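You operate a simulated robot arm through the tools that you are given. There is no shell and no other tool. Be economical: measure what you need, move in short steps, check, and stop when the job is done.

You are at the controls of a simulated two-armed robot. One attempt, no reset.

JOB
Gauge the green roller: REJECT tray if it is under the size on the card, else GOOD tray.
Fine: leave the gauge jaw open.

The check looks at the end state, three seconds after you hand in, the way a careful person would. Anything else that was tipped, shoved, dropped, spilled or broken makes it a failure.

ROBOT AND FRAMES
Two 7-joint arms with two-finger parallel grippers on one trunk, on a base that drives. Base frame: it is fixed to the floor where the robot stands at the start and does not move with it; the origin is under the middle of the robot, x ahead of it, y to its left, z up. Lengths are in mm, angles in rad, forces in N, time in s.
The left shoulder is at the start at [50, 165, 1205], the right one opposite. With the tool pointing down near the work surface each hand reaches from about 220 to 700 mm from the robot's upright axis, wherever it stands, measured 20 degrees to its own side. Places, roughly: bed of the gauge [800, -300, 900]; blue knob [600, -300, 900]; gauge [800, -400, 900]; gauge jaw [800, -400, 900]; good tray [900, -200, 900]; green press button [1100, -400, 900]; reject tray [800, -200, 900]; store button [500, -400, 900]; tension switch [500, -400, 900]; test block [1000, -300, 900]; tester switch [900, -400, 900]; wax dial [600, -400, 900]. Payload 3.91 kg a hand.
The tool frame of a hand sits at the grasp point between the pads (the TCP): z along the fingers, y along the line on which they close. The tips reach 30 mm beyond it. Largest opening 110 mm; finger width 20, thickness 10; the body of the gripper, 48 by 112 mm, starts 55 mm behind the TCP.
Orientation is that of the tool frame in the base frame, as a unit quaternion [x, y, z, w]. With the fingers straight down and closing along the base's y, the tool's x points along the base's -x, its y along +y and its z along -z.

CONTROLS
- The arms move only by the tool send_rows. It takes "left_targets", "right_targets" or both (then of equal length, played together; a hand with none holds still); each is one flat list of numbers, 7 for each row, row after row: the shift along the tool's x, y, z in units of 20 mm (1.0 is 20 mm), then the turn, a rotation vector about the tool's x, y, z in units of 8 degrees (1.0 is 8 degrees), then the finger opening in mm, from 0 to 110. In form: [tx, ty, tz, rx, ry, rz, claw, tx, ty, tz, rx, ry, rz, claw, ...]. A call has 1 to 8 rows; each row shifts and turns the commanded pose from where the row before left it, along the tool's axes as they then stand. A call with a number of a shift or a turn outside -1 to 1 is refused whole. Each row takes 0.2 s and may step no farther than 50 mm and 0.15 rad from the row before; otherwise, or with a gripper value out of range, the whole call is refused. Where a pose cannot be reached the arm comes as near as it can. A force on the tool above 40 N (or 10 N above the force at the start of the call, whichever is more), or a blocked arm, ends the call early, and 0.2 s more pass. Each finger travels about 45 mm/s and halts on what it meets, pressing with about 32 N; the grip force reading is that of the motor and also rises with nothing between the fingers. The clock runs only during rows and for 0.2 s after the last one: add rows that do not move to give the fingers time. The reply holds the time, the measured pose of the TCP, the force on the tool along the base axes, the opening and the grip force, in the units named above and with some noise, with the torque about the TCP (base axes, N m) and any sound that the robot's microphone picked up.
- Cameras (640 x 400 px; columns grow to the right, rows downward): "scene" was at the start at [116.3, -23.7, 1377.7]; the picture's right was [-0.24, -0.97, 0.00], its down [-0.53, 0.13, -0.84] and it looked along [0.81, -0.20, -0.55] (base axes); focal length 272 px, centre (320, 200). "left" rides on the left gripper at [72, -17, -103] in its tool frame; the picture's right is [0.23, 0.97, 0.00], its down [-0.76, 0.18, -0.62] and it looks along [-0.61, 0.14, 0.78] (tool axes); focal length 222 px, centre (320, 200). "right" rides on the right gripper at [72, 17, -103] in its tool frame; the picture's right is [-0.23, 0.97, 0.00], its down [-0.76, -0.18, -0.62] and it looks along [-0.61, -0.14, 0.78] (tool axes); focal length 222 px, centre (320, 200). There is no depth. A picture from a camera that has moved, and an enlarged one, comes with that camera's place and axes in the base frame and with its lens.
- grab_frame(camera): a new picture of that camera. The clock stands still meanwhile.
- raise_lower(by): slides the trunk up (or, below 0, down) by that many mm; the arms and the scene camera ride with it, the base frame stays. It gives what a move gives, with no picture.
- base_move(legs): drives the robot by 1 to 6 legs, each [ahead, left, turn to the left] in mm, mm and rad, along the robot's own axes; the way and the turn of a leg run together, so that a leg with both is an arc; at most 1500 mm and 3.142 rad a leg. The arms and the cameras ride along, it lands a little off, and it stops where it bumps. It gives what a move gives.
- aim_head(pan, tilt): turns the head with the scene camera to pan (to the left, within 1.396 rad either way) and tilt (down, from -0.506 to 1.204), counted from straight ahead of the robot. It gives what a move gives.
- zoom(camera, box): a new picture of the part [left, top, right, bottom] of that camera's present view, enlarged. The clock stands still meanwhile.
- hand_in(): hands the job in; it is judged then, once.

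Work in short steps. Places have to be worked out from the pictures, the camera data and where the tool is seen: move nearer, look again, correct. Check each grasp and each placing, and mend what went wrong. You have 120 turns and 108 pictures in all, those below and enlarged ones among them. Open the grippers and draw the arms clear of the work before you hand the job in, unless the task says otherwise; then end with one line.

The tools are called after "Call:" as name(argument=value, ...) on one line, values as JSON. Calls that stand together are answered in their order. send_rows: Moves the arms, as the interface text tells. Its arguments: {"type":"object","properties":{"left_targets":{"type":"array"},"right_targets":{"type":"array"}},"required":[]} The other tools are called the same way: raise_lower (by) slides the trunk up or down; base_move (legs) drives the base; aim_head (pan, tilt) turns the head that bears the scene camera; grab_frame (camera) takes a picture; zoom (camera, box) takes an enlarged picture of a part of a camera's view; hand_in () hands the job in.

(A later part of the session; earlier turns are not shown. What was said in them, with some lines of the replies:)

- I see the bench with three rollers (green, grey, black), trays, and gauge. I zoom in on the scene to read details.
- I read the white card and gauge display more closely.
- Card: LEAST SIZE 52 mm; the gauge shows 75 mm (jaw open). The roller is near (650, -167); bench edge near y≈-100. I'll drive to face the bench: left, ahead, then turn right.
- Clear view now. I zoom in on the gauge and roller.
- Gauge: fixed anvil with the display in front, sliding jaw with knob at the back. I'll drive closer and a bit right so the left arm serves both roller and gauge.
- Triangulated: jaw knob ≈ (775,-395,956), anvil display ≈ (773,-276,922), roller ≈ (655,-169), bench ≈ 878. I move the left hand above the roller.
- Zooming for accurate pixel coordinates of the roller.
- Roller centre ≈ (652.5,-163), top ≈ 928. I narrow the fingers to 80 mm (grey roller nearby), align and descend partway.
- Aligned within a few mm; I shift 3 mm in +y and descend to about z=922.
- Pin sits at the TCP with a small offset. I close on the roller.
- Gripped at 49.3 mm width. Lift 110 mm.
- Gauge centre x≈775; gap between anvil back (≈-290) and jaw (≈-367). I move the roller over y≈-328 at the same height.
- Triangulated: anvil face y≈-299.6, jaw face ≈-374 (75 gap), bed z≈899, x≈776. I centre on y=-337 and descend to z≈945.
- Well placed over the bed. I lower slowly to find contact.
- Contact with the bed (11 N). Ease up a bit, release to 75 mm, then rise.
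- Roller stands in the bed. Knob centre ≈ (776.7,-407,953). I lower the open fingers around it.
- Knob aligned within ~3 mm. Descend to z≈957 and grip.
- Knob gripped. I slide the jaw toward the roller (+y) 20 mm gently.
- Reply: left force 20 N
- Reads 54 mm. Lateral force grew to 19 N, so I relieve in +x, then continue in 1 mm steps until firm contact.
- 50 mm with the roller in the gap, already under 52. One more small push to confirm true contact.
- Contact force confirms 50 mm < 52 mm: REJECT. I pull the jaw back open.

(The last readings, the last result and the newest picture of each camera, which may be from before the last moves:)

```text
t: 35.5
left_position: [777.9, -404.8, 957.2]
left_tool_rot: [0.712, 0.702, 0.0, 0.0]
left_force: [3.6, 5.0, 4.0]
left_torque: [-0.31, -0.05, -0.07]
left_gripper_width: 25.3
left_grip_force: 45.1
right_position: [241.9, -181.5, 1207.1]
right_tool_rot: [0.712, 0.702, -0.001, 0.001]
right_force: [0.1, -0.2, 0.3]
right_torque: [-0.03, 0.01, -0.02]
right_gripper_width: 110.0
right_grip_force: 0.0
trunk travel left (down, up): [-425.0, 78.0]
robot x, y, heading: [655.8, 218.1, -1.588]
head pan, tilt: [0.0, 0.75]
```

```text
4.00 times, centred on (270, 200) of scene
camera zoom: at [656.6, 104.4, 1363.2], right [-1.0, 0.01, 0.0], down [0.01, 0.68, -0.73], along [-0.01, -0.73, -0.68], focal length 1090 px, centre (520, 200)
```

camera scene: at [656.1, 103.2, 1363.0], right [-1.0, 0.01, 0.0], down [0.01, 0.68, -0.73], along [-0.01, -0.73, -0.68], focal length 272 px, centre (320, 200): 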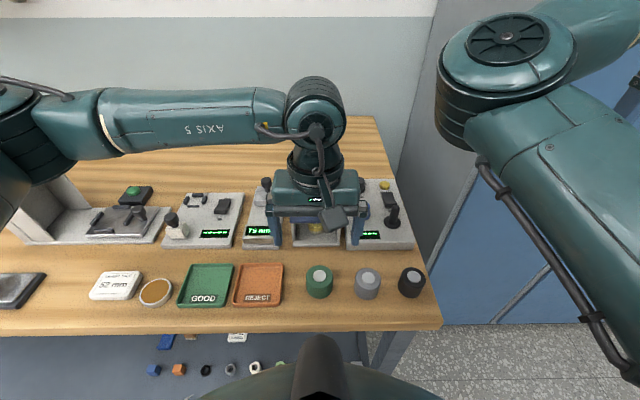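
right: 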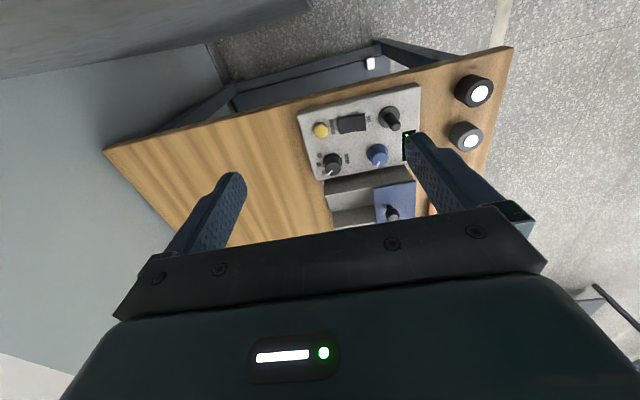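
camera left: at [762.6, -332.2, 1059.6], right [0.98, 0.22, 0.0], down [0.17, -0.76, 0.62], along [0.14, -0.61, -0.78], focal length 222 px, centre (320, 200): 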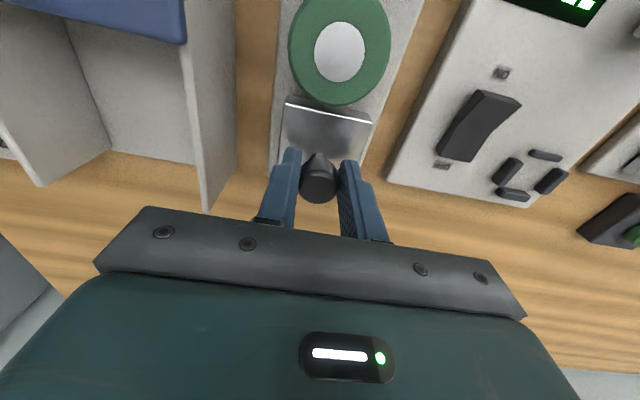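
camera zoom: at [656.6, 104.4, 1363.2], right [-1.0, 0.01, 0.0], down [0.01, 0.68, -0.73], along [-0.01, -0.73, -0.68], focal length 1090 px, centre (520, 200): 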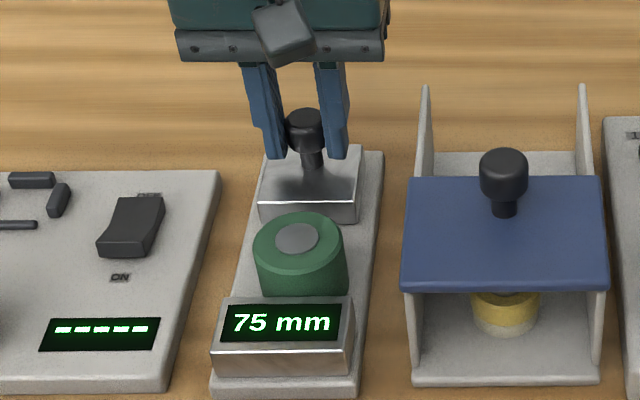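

Jaw open at 75 mm. Release the knob, rise, and move over the roller (≈ 774,-325).

Call:
send_rows(left_targets=[0, 0, 0, 0, 0, 0, 40, 0, 0, 0, 0, 0, 0, 55, 0, 0, 0, 0, 0, 0, 55, 0, 0, -0.9, 0, 0, 0, 55, 0, 0, -0.9, 0, 0, 0, 55, 0, 0, -0.9, 0, 0, 0, 55, 0, 0, -0.9, 0, 0, 0, 60])

Call:
send_rows(left_targets=[0.8, -0.04, 0, 0, 0, 0, 75, 0.8, -0.04, 0, 0, 0, 0, 75, 0.8, -0.04, 0, 0, 0, 0, 75, 0.8, -0.04, 0, 0, 0, 0, 75, 0.8, -0.04, 0, 0, 0, 0, 75])

Call:
grab_frame(camera="left")

Call:
zoom(camera="scene", box=[210, 150, 330, 250])

```text
t: 37.1
left_position: [777.8, -405.0, 1028.4]
left_tool_rot: [0.712, 0.702, -0.001, 0.0]
left_force: [-0.6, -0.1, 0.2]
left_torque: [-0.03, 0.01, -0.01]
left_gripper_width: 59.7
left_grip_force: 0.1
right_position: [242.4, -180.9, 1206.8]
right_tool_rot: [0.712, 0.702, 0.0, 0.0]
right_force: [-0.1, -0.4, -0.2]
right_torque: [0.01, 0.04, -0.03]
right_gripper_width: 109.8
right_grip_force: 0.1
trunk travel left (down, up): [-425.0, 78.0]
robot x, y, heading: [657.2, 215.1, -1.587]
head pan, tilt: [0.0, 0.75]
```

```text
t: 38.3
left_position: [774.6, -326.0, 1029.5]
left_tool_rot: [0.711, 0.703, -0.001, 0.001]
left_force: [0.0, -0.1, -0.1]
left_torque: [-0.04, 0.01, -0.03]
left_gripper_width: 75.1
left_grip_force: 0.0
right_position: [241.7, -181.6, 1207.8]
right_tool_rot: [0.712, 0.702, 0.0, -0.001]
right_force: [0.1, 0.1, 0.0]
right_torque: [-0.02, -0.01, -0.03]
right_gripper_width: 109.8
right_grip_force: 0.1
trunk travel left (down, up): [-425.0, 78.0]
robot x, y, heading: [654.7, 216.9, -1.587]
head pan, tilt: [0.0, 0.75]
```

```text
70 pictures are left
camera left: at [759.9, -252.9, 1131.1], right [0.98, 0.21, 0.0], down [0.17, -0.76, 0.62], along [0.13, -0.61, -0.78], focal length 222 px, centre (320, 200)
```

left: 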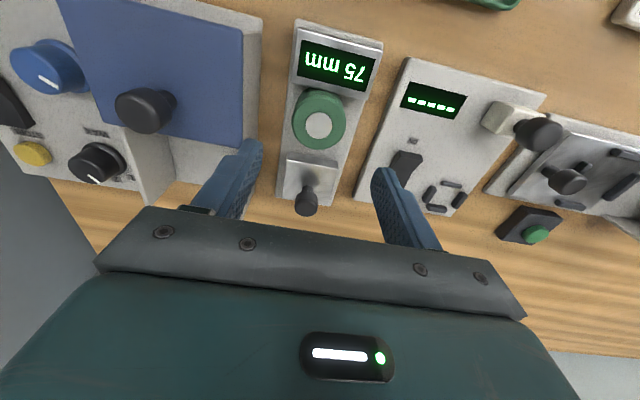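

```text
4.00 times, centred on (270, 200) of scene
camera zoom: at [656.4, 103.4, 1363.0], right [-1.0, 0.01, 0.0], down [0.01, 0.68, -0.73], along [-0.01, -0.73, -0.68], focal length 1090 px, centre (520, 200)
```

zoom: 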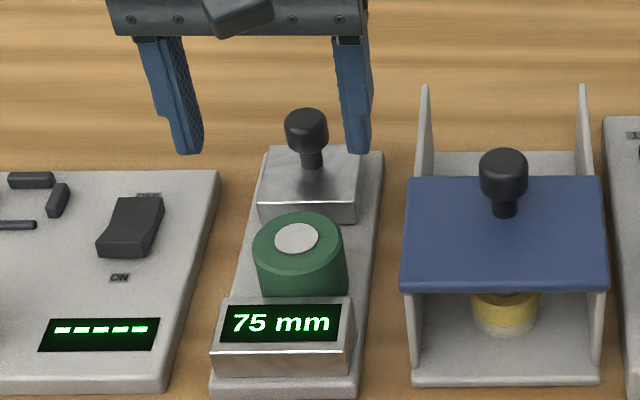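

Pin appears a bit toward +y. I descend to 968 with a 4 mm shift and recheck.

Call:
send_rows(left_targets=[0.2, 0, 0.7, 0, 0, 0, 75, 0, 0, 0.8, 0, 0, 0, 75, 0, 0, 0.8, 0, 0, 0, 75, 0, 0, 0.8, 0, 0, 0, 75])

Call:
grab_frame(camera="left")

```text
t: 39.3
left_position: [775.1, -321.8, 965.6]
left_tool_rot: [0.711, 0.703, -0.001, -0.001]
left_force: [0.3, 0.6, -1.0]
left_torque: [-0.01, -0.02, 0.03]
left_gripper_width: 75.0
left_grip_force: 0.1
right_position: [241.0, -182.2, 1207.9]
right_tool_rot: [0.711, 0.703, 0.0, 0.0]
right_force: [0.7, 0.4, 0.3]
right_torque: [-0.02, 0.03, 0.05]
right_gripper_width: 110.0
right_grip_force: 0.1
trunk travel left (down, up): [-425.0, 78.0]
robot x, y, heading: [659.4, 218.7, -1.583]
head pan, tilt: [0.0, 0.75]
```

```text
68 pictures are left
camera left: at [759.2, -249.8, 1067.3], right [0.98, 0.21, 0.0], down [0.17, -0.76, 0.62], along [0.13, -0.61, -0.78], focal length 222 px, centre (320, 200)
```

left: 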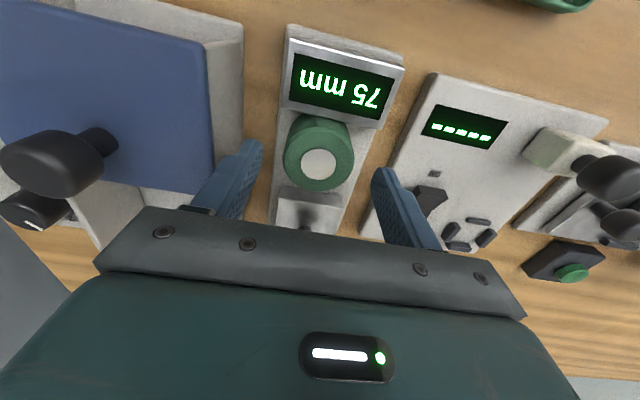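

Shift 2 mm more in +y, descend to z≈937, and grip.

Call:
send_rows(left_targets=[0.1, 0, 0.5, 0, 0, 0, 75, 0, 0, 0.5, 0, 0, 0, 75, 0, 0, 0.4, 0, 0, 0, 75, 0, 0, 0, 0, 0, 0, 55, 0, 0, 0, 0, 0, 0, 40, 0, 0, 0, 0, 0, 0, 35, 0, 0, 0, 0, 0, 0, 35])

Call:
grab_frame(camera="left")

```text
t: 40.9
left_position: [775.6, -320.0, 940.5]
left_tool_rot: [0.711, 0.703, 0.0, 0.0]
left_force: [-0.9, -0.1, 0.6]
left_torque: [-0.04, 0.03, -0.02]
left_gripper_width: 49.5
left_grip_force: 32.0
right_position: [242.5, -180.9, 1206.3]
right_tool_rot: [0.712, 0.702, 0.0, 0.001]
right_force: [-0.6, 0.3, 0.6]
right_torque: [0.0, 0.0, 0.01]
right_gripper_width: 110.1
right_grip_force: 0.0
trunk travel left (down, up): [-425.0, 78.0]
robot x, y, heading: [657.6, 215.3, -1.581]
head pan, tilt: [0.0, 0.75]
```

```text
67 pictures are left
camera left: at [760.4, -247.3, 1041.2], right [0.98, 0.21, 0.0], down [0.17, -0.76, 0.62], along [0.13, -0.61, -0.78], focal length 222 px, centre (320, 200)
```

left: 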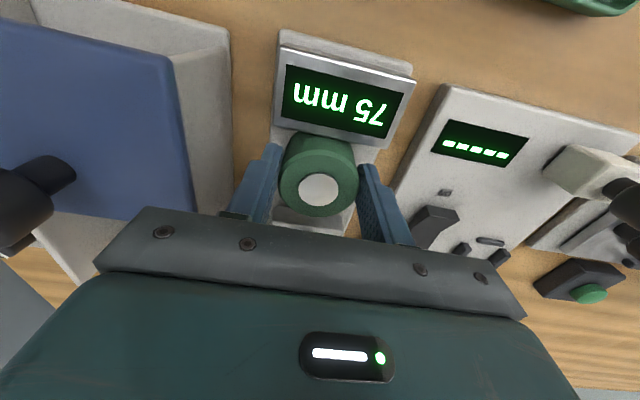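

Gripped again. Lift 95 mm and carry to the REJECT tray (≈ 771,-168).

Call:
send_rows(left_targets=[-0.05, 0, -0.3, 0, 0, 0, 35, 0, 0, -0.8, 0, 0, 0, 35, 0, 0, -0.9, 0, 0, 0, 35, 0, 0, -0.9, 0, 0, 0, 35, 0, 0, -0.9, 0, 0, 0, 35, 0, 0, -0.9, 0, 0, 0, 35])

Call:
send_rows(left_targets=[0.95, -0.04, 0, 0, 0, 0, 35, 0.95, -0.04, 0, 0, 0, 0, 35, 0.95, -0.04, 0, 0, 0, 0, 35, 0.95, -0.04, 0, 0, 0, 0, 35, 0.95, -0.04, 0, 0, 0, 0, 35, 0.95, -0.04, 0, 0, 0, 0, 35, 0.95, -0.04, 0, 0, 0, 0, 35, 0.95, -0.04, 0, 0, 0, 0, 35])

Call:
grab_frame(camera="left")

Call:
zoom(camera="scene", box=[180, 190, 340, 320])

```text
t: 42.3
left_position: [775.6, -320.6, 1033.2]
left_tool_rot: [0.711, 0.703, 0.0, -0.001]
left_force: [0.2, -0.3, -1.3]
left_torque: [0.0, -0.02, 0.01]
left_gripper_width: 49.3
left_grip_force: 32.2
right_position: [242.4, -181.8, 1207.0]
right_tool_rot: [0.712, 0.703, 0.0, 0.0]
right_force: [0.4, 0.0, 0.1]
right_torque: [-0.02, 0.01, 0.0]
right_gripper_width: 109.9
right_grip_force: 0.0
trunk travel left (down, up): [-425.0, 78.0]
robot x, y, heading: [656.4, 220.4, -1.584]
head pan, tilt: [0.0, 0.75]
```

```text
t: 44.1
left_position: [771.7, -168.1, 1032.8]
left_tool_rot: [0.711, 0.703, 0.0, 0.0]
left_force: [0.1, 0.2, -0.6]
left_torque: [-0.04, 0.0, 0.04]
left_gripper_width: 49.3
left_grip_force: 32.1
right_position: [242.1, -180.3, 1207.8]
right_tool_rot: [0.712, 0.702, 0.001, 0.0]
right_force: [-0.5, -0.9, 0.1]
right_torque: [0.0, 0.01, 0.01]
right_gripper_width: 109.9
right_grip_force: 0.0
trunk travel left (down, up): [-425.0, 78.0]
robot x, y, heading: [658.7, 216.8, -1.588]
head pan, tilt: [0.0, 0.75]
```

```text
66 pictures are left
camera left: at [755.9, -95.4, 1134.7], right [0.98, 0.22, 0.0], down [0.17, -0.76, 0.62], along [0.13, -0.61, -0.78], focal length 222 px, centre (320, 200)
```

left: 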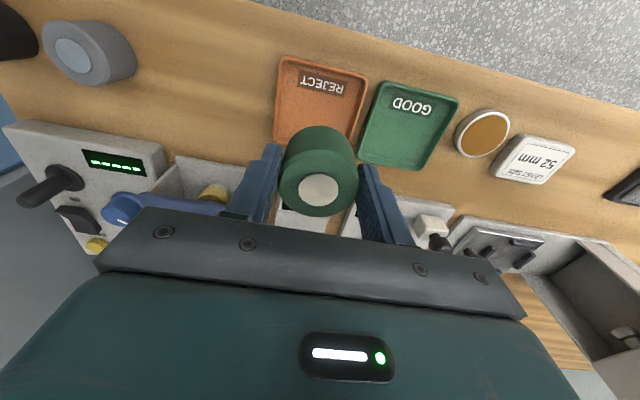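

```text
3.08 times, centred on (260, 255) of scene
camera zoom: at [656.3, 103.4, 1363.0], right [-1.0, 0.01, 0.0], down [0.01, 0.68, -0.73], along [-0.01, -0.73, -0.68], focal length 838 px, centre (505, 31)
```

zoom: 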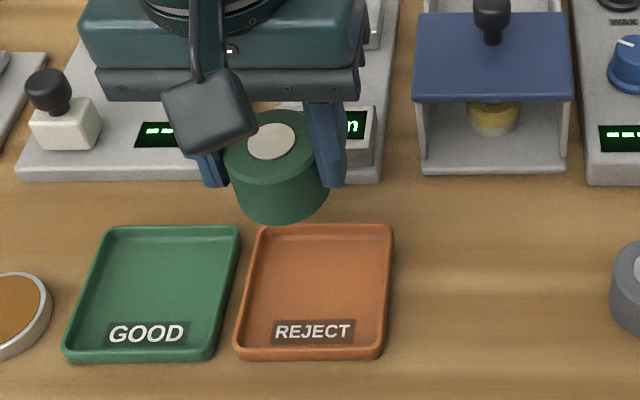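

Tray centred under the roller. Descend to ~938, then slowly to contact.

Call:
send_rows(left_targets=[0.1, -0.03, 0.5, 0, 0, 0, 35, 0, 0, 0.85, 0, 0, 0, 35, 0, 0, 0.85, 0, 0, 0, 35, 0, 0, 0.85, 0, 0, 0, 35, 0, 0, 0.85, 0, 0, 0, 35, 0, 0, 0.8, 0, 0, 0, 35])

Call:
send_rows(left_targets=[0, 0, 0.15, 0, 0, 0, 35, 0, 0, 0.1, 0, 0, 0, 35, 0, 0, 0.1, 0, 0, 0, 35, 0, 0, 0.08, 0, 0, 0, 35])

Call:
grab_frame(camera="left")

```text
t: 45.5
left_position: [771.2, -167.4, 938.0]
left_tool_rot: [0.711, 0.703, 0.0, 0.0]
left_force: [-0.5, -0.7, -0.6]
left_torque: [0.03, -0.01, 0.0]
left_gripper_width: 49.2
left_grip_force: 31.4
right_position: [240.8, -182.3, 1207.0]
right_tool_rot: [0.712, 0.702, 0.0, 0.0]
right_force: [1.5, -0.4, 0.2]
right_torque: [-0.01, -0.04, -0.02]
right_gripper_width: 110.0
right_grip_force: 0.0
trunk travel left (down, up): [-425.0, 78.0]
robot x, y, heading: [654.1, 222.0, -1.584]
head pan, tilt: [0.0, 0.75]
```

```text
t: 46.5
left_position: [770.5, -166.7, 929.7]
left_tool_rot: [0.711, 0.703, 0.0, -0.001]
left_force: [0.0, -0.2, -0.8]
left_torque: [0.02, 0.01, 0.03]
left_gripper_width: 49.4
left_grip_force: 32.1
right_position: [241.8, -180.0, 1208.0]
right_tool_rot: [0.712, 0.702, 0.0, -0.002]
right_force: [0.5, 0.1, 0.5]
right_torque: [0.0, -0.04, -0.03]
right_gripper_width: 110.0
right_grip_force: 0.1
trunk travel left (down, up): [-425.0, 78.0]
robot x, y, heading: [656.5, 216.6, -1.584]
head pan, tilt: [0.0, 0.75]
```

```text
64 pictures are left
camera left: at [754.7, -94.6, 1032.1], right [0.98, 0.21, 0.0], down [0.17, -0.76, 0.62], along [0.13, -0.61, -0.78], focal length 222 px, centre (320, 200)
```

left: 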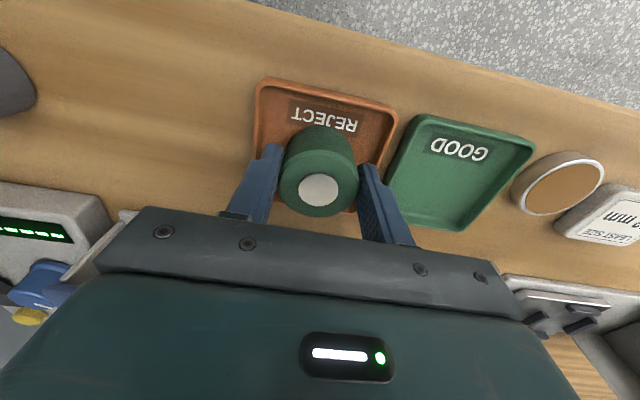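

No contact yet; keep lowering 1–2 mm per row.

Call:
send_rows(left_targets=[0, 0, 0.1, 0, 0, 0, 35, 0, 0, 0.08, 0, 0, 0, 35, 0, 0, 0.08, 0, 0, 0, 35, 0, 0, 0, 0, 0, 0, 35])

Call:
zoom(camera="scene", box=[210, 220, 330, 320])

Call:
zoom(camera="left", box=[230, 60, 410, 240])

```text
t: 47.7
left_position: [769.3, -166.5, 928.6]
left_tool_rot: [0.713, 0.702, -0.005, 0.0]
left_force: [2.5, 7.8, 17.0]
left_torque: [0.49, -0.29, 0.02]
left_gripper_width: 49.3
left_grip_force: 31.8
right_position: [242.2, -181.1, 1207.0]
right_tool_rot: [0.712, 0.702, -0.002, 0.002]
right_force: [-0.6, 0.6, -0.1]
right_torque: [0.01, 0.01, 0.02]
right_gripper_width: 109.8
right_grip_force: 0.1
trunk travel left (down, up): [-425.0, 78.0]
robot x, y, heading: [659.5, 219.4, -1.587]
head pan, tilt: [0.0, 0.75]
stopped in row 4 (left hand): the force on the tool passed its limit at 41 N (the readings are from after the stop); the commanded pose is now the measured one
```

```text
4.00 times, centred on (270, 270) of scene
camera zoom: at [656.4, 105.0, 1362.9], right [-1.0, 0.01, 0.0], down [0.01, 0.68, -0.73], along [-0.01, -0.73, -0.68], focal length 1090 px, centre (520, -80)
```

zoom: 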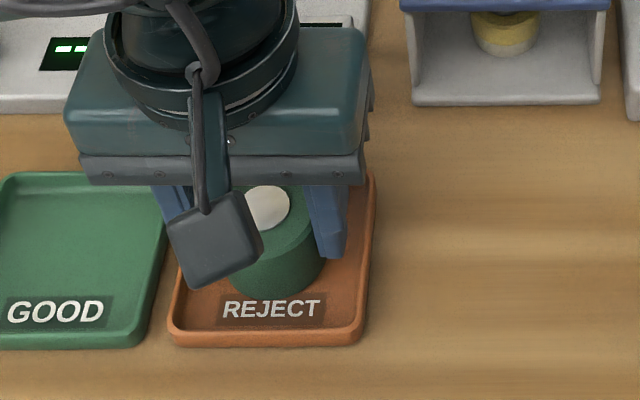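

```text
2.22 times, centred on (320, 150) of left
camera zoom: at [755.2, -93.8, 1030.6], right [0.98, 0.21, -0.01], down [0.17, -0.76, 0.63], along [0.13, -0.61, -0.78], focal length 494 px, centre (320, 311)
```

zoom: 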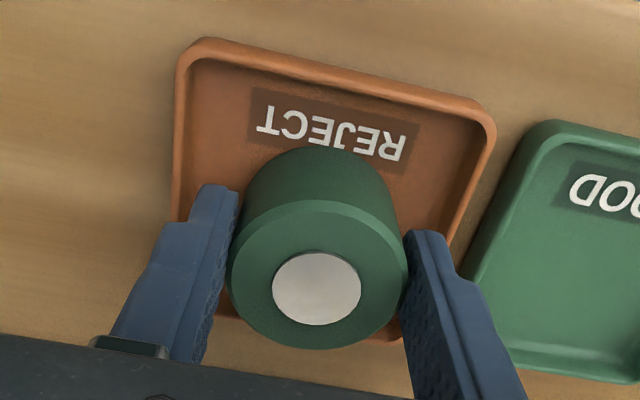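

Roller touches the tray floor, centred. I ease up and open only to 58 mm (rims close), then rise straight up.

Call:
send_rows(left_targets=[0, 0, -0.05, 0, 0, 0, 49, 0, 0, 0, 0, 0, 0, 53, 0, 0, 0, 0, 0, 0, 57, 0, 0, 0, 0, 0, 0, 57, 0, 0, -0.4, 0, 0, 0, 57, 0, 0, -0.8, 0, 0, 0, 57, 0, 0, -0.9, 0, 0, 0, 57, 0, 0, -0.9, 0, 0, 0, 70])

Call:
send_rows(left_targets=[0, 0, -0.9, 0, 0, 0, 110, 0, 0.8, -0.9, 0, 0, 0, 110, 0, 0.9, -0.9, 0, 0, 0, 110, 0, 0.9, -0.9, 0, 0, 0, 110, 0, 0.9, -0.9, 0, 0, 0, 110, 0, 0.9, -0.9, 0, 0, 0, 110, 0, 0.9, -0.9, 0, 0, 0, 110])

Call:
grab_frame(camera="scene")

Call:
zoom(camera="scene", box=[180, 170, 340, 320])

```text
t: 49.5
left_position: [771.7, -166.9, 990.1]
left_tool_rot: [0.712, 0.702, -0.003, 0.001]
left_force: [0.4, 0.5, 0.9]
left_torque: [0.0, -0.03, 0.0]
left_gripper_width: 70.2
left_grip_force: 0.0
right_position: [241.9, -183.6, 1206.8]
right_tool_rot: [0.712, 0.703, 0.0, 0.001]
right_force: [-0.3, -0.6, 0.2]
right_torque: [0.01, -0.02, 0.0]
right_gripper_width: 109.9
right_grip_force: 0.0
trunk travel left (down, up): [-425.0, 78.0]
robot x, y, heading: [656.8, 218.8, -1.584]
head pan, tilt: [0.0, 0.75]
```

```text
t: 51.1
left_position: [879.1, -168.3, 1113.5]
left_tool_rot: [0.712, 0.702, -0.003, 0.002]
left_force: [-0.2, 0.0, 0.2]
left_torque: [-0.02, 0.02, 0.0]
left_gripper_width: 110.0
left_grip_force: 0.2
right_position: [242.5, -181.6, 1207.2]
right_tool_rot: [0.712, 0.702, 0.0, -0.001]
right_force: [0.1, 0.1, -0.2]
right_torque: [0.02, 0.03, 0.01]
right_gripper_width: 110.0
right_grip_force: 0.1
trunk travel left (down, up): [-425.0, 78.0]
robot x, y, heading: [663.3, 218.6, -1.584]
head pan, tilt: [0.0, 0.75]
```

```text
61 pictures are left
camera scene: at [656.5, 103.4, 1363.0], right [-1.0, 0.01, 0.0], down [0.01, 0.68, -0.73], along [-0.01, -0.73, -0.68], focal length 272 px, centre (320, 200)
```

scene: 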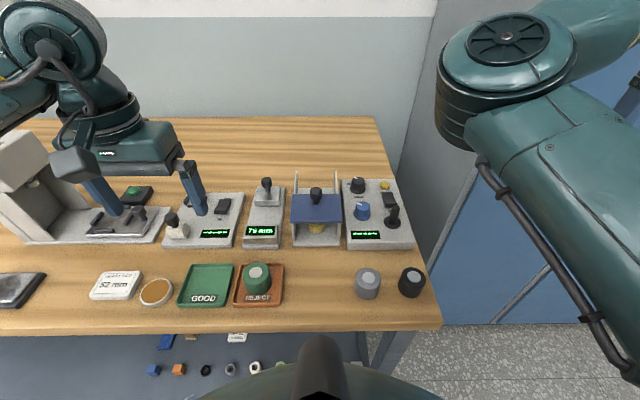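

```text
2.67 times, centred on (260, 245) of scene
camera zoom: at [656.5, 103.4, 1363.0], right [-1.0, 0.01, 0.0], down [0.01, 0.68, -0.73], along [-0.01, -0.73, -0.68], focal length 727 px, centre (480, 80)
```

zoom: 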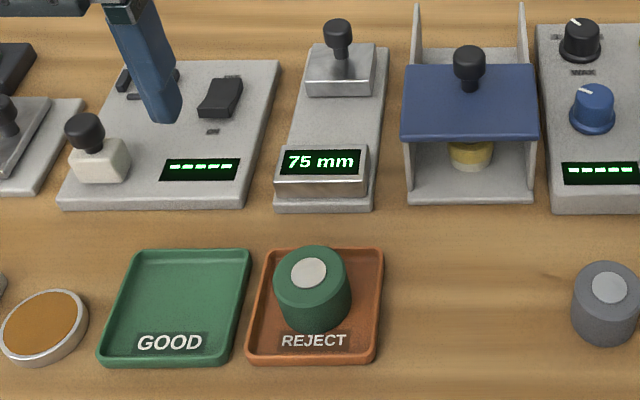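

The roller stands flat in the REJECT tray, the jaw is open at 75 mm, nothing else is disturbed, and the arm is clear. Handing in.

Call:
hand_in()

```text
The job is handed in.
```

The green roller gauged 50 mm, under the card's least size of 52 mm, so it is in the REJECT tray. I left the gauge jaw open at 75 mm.
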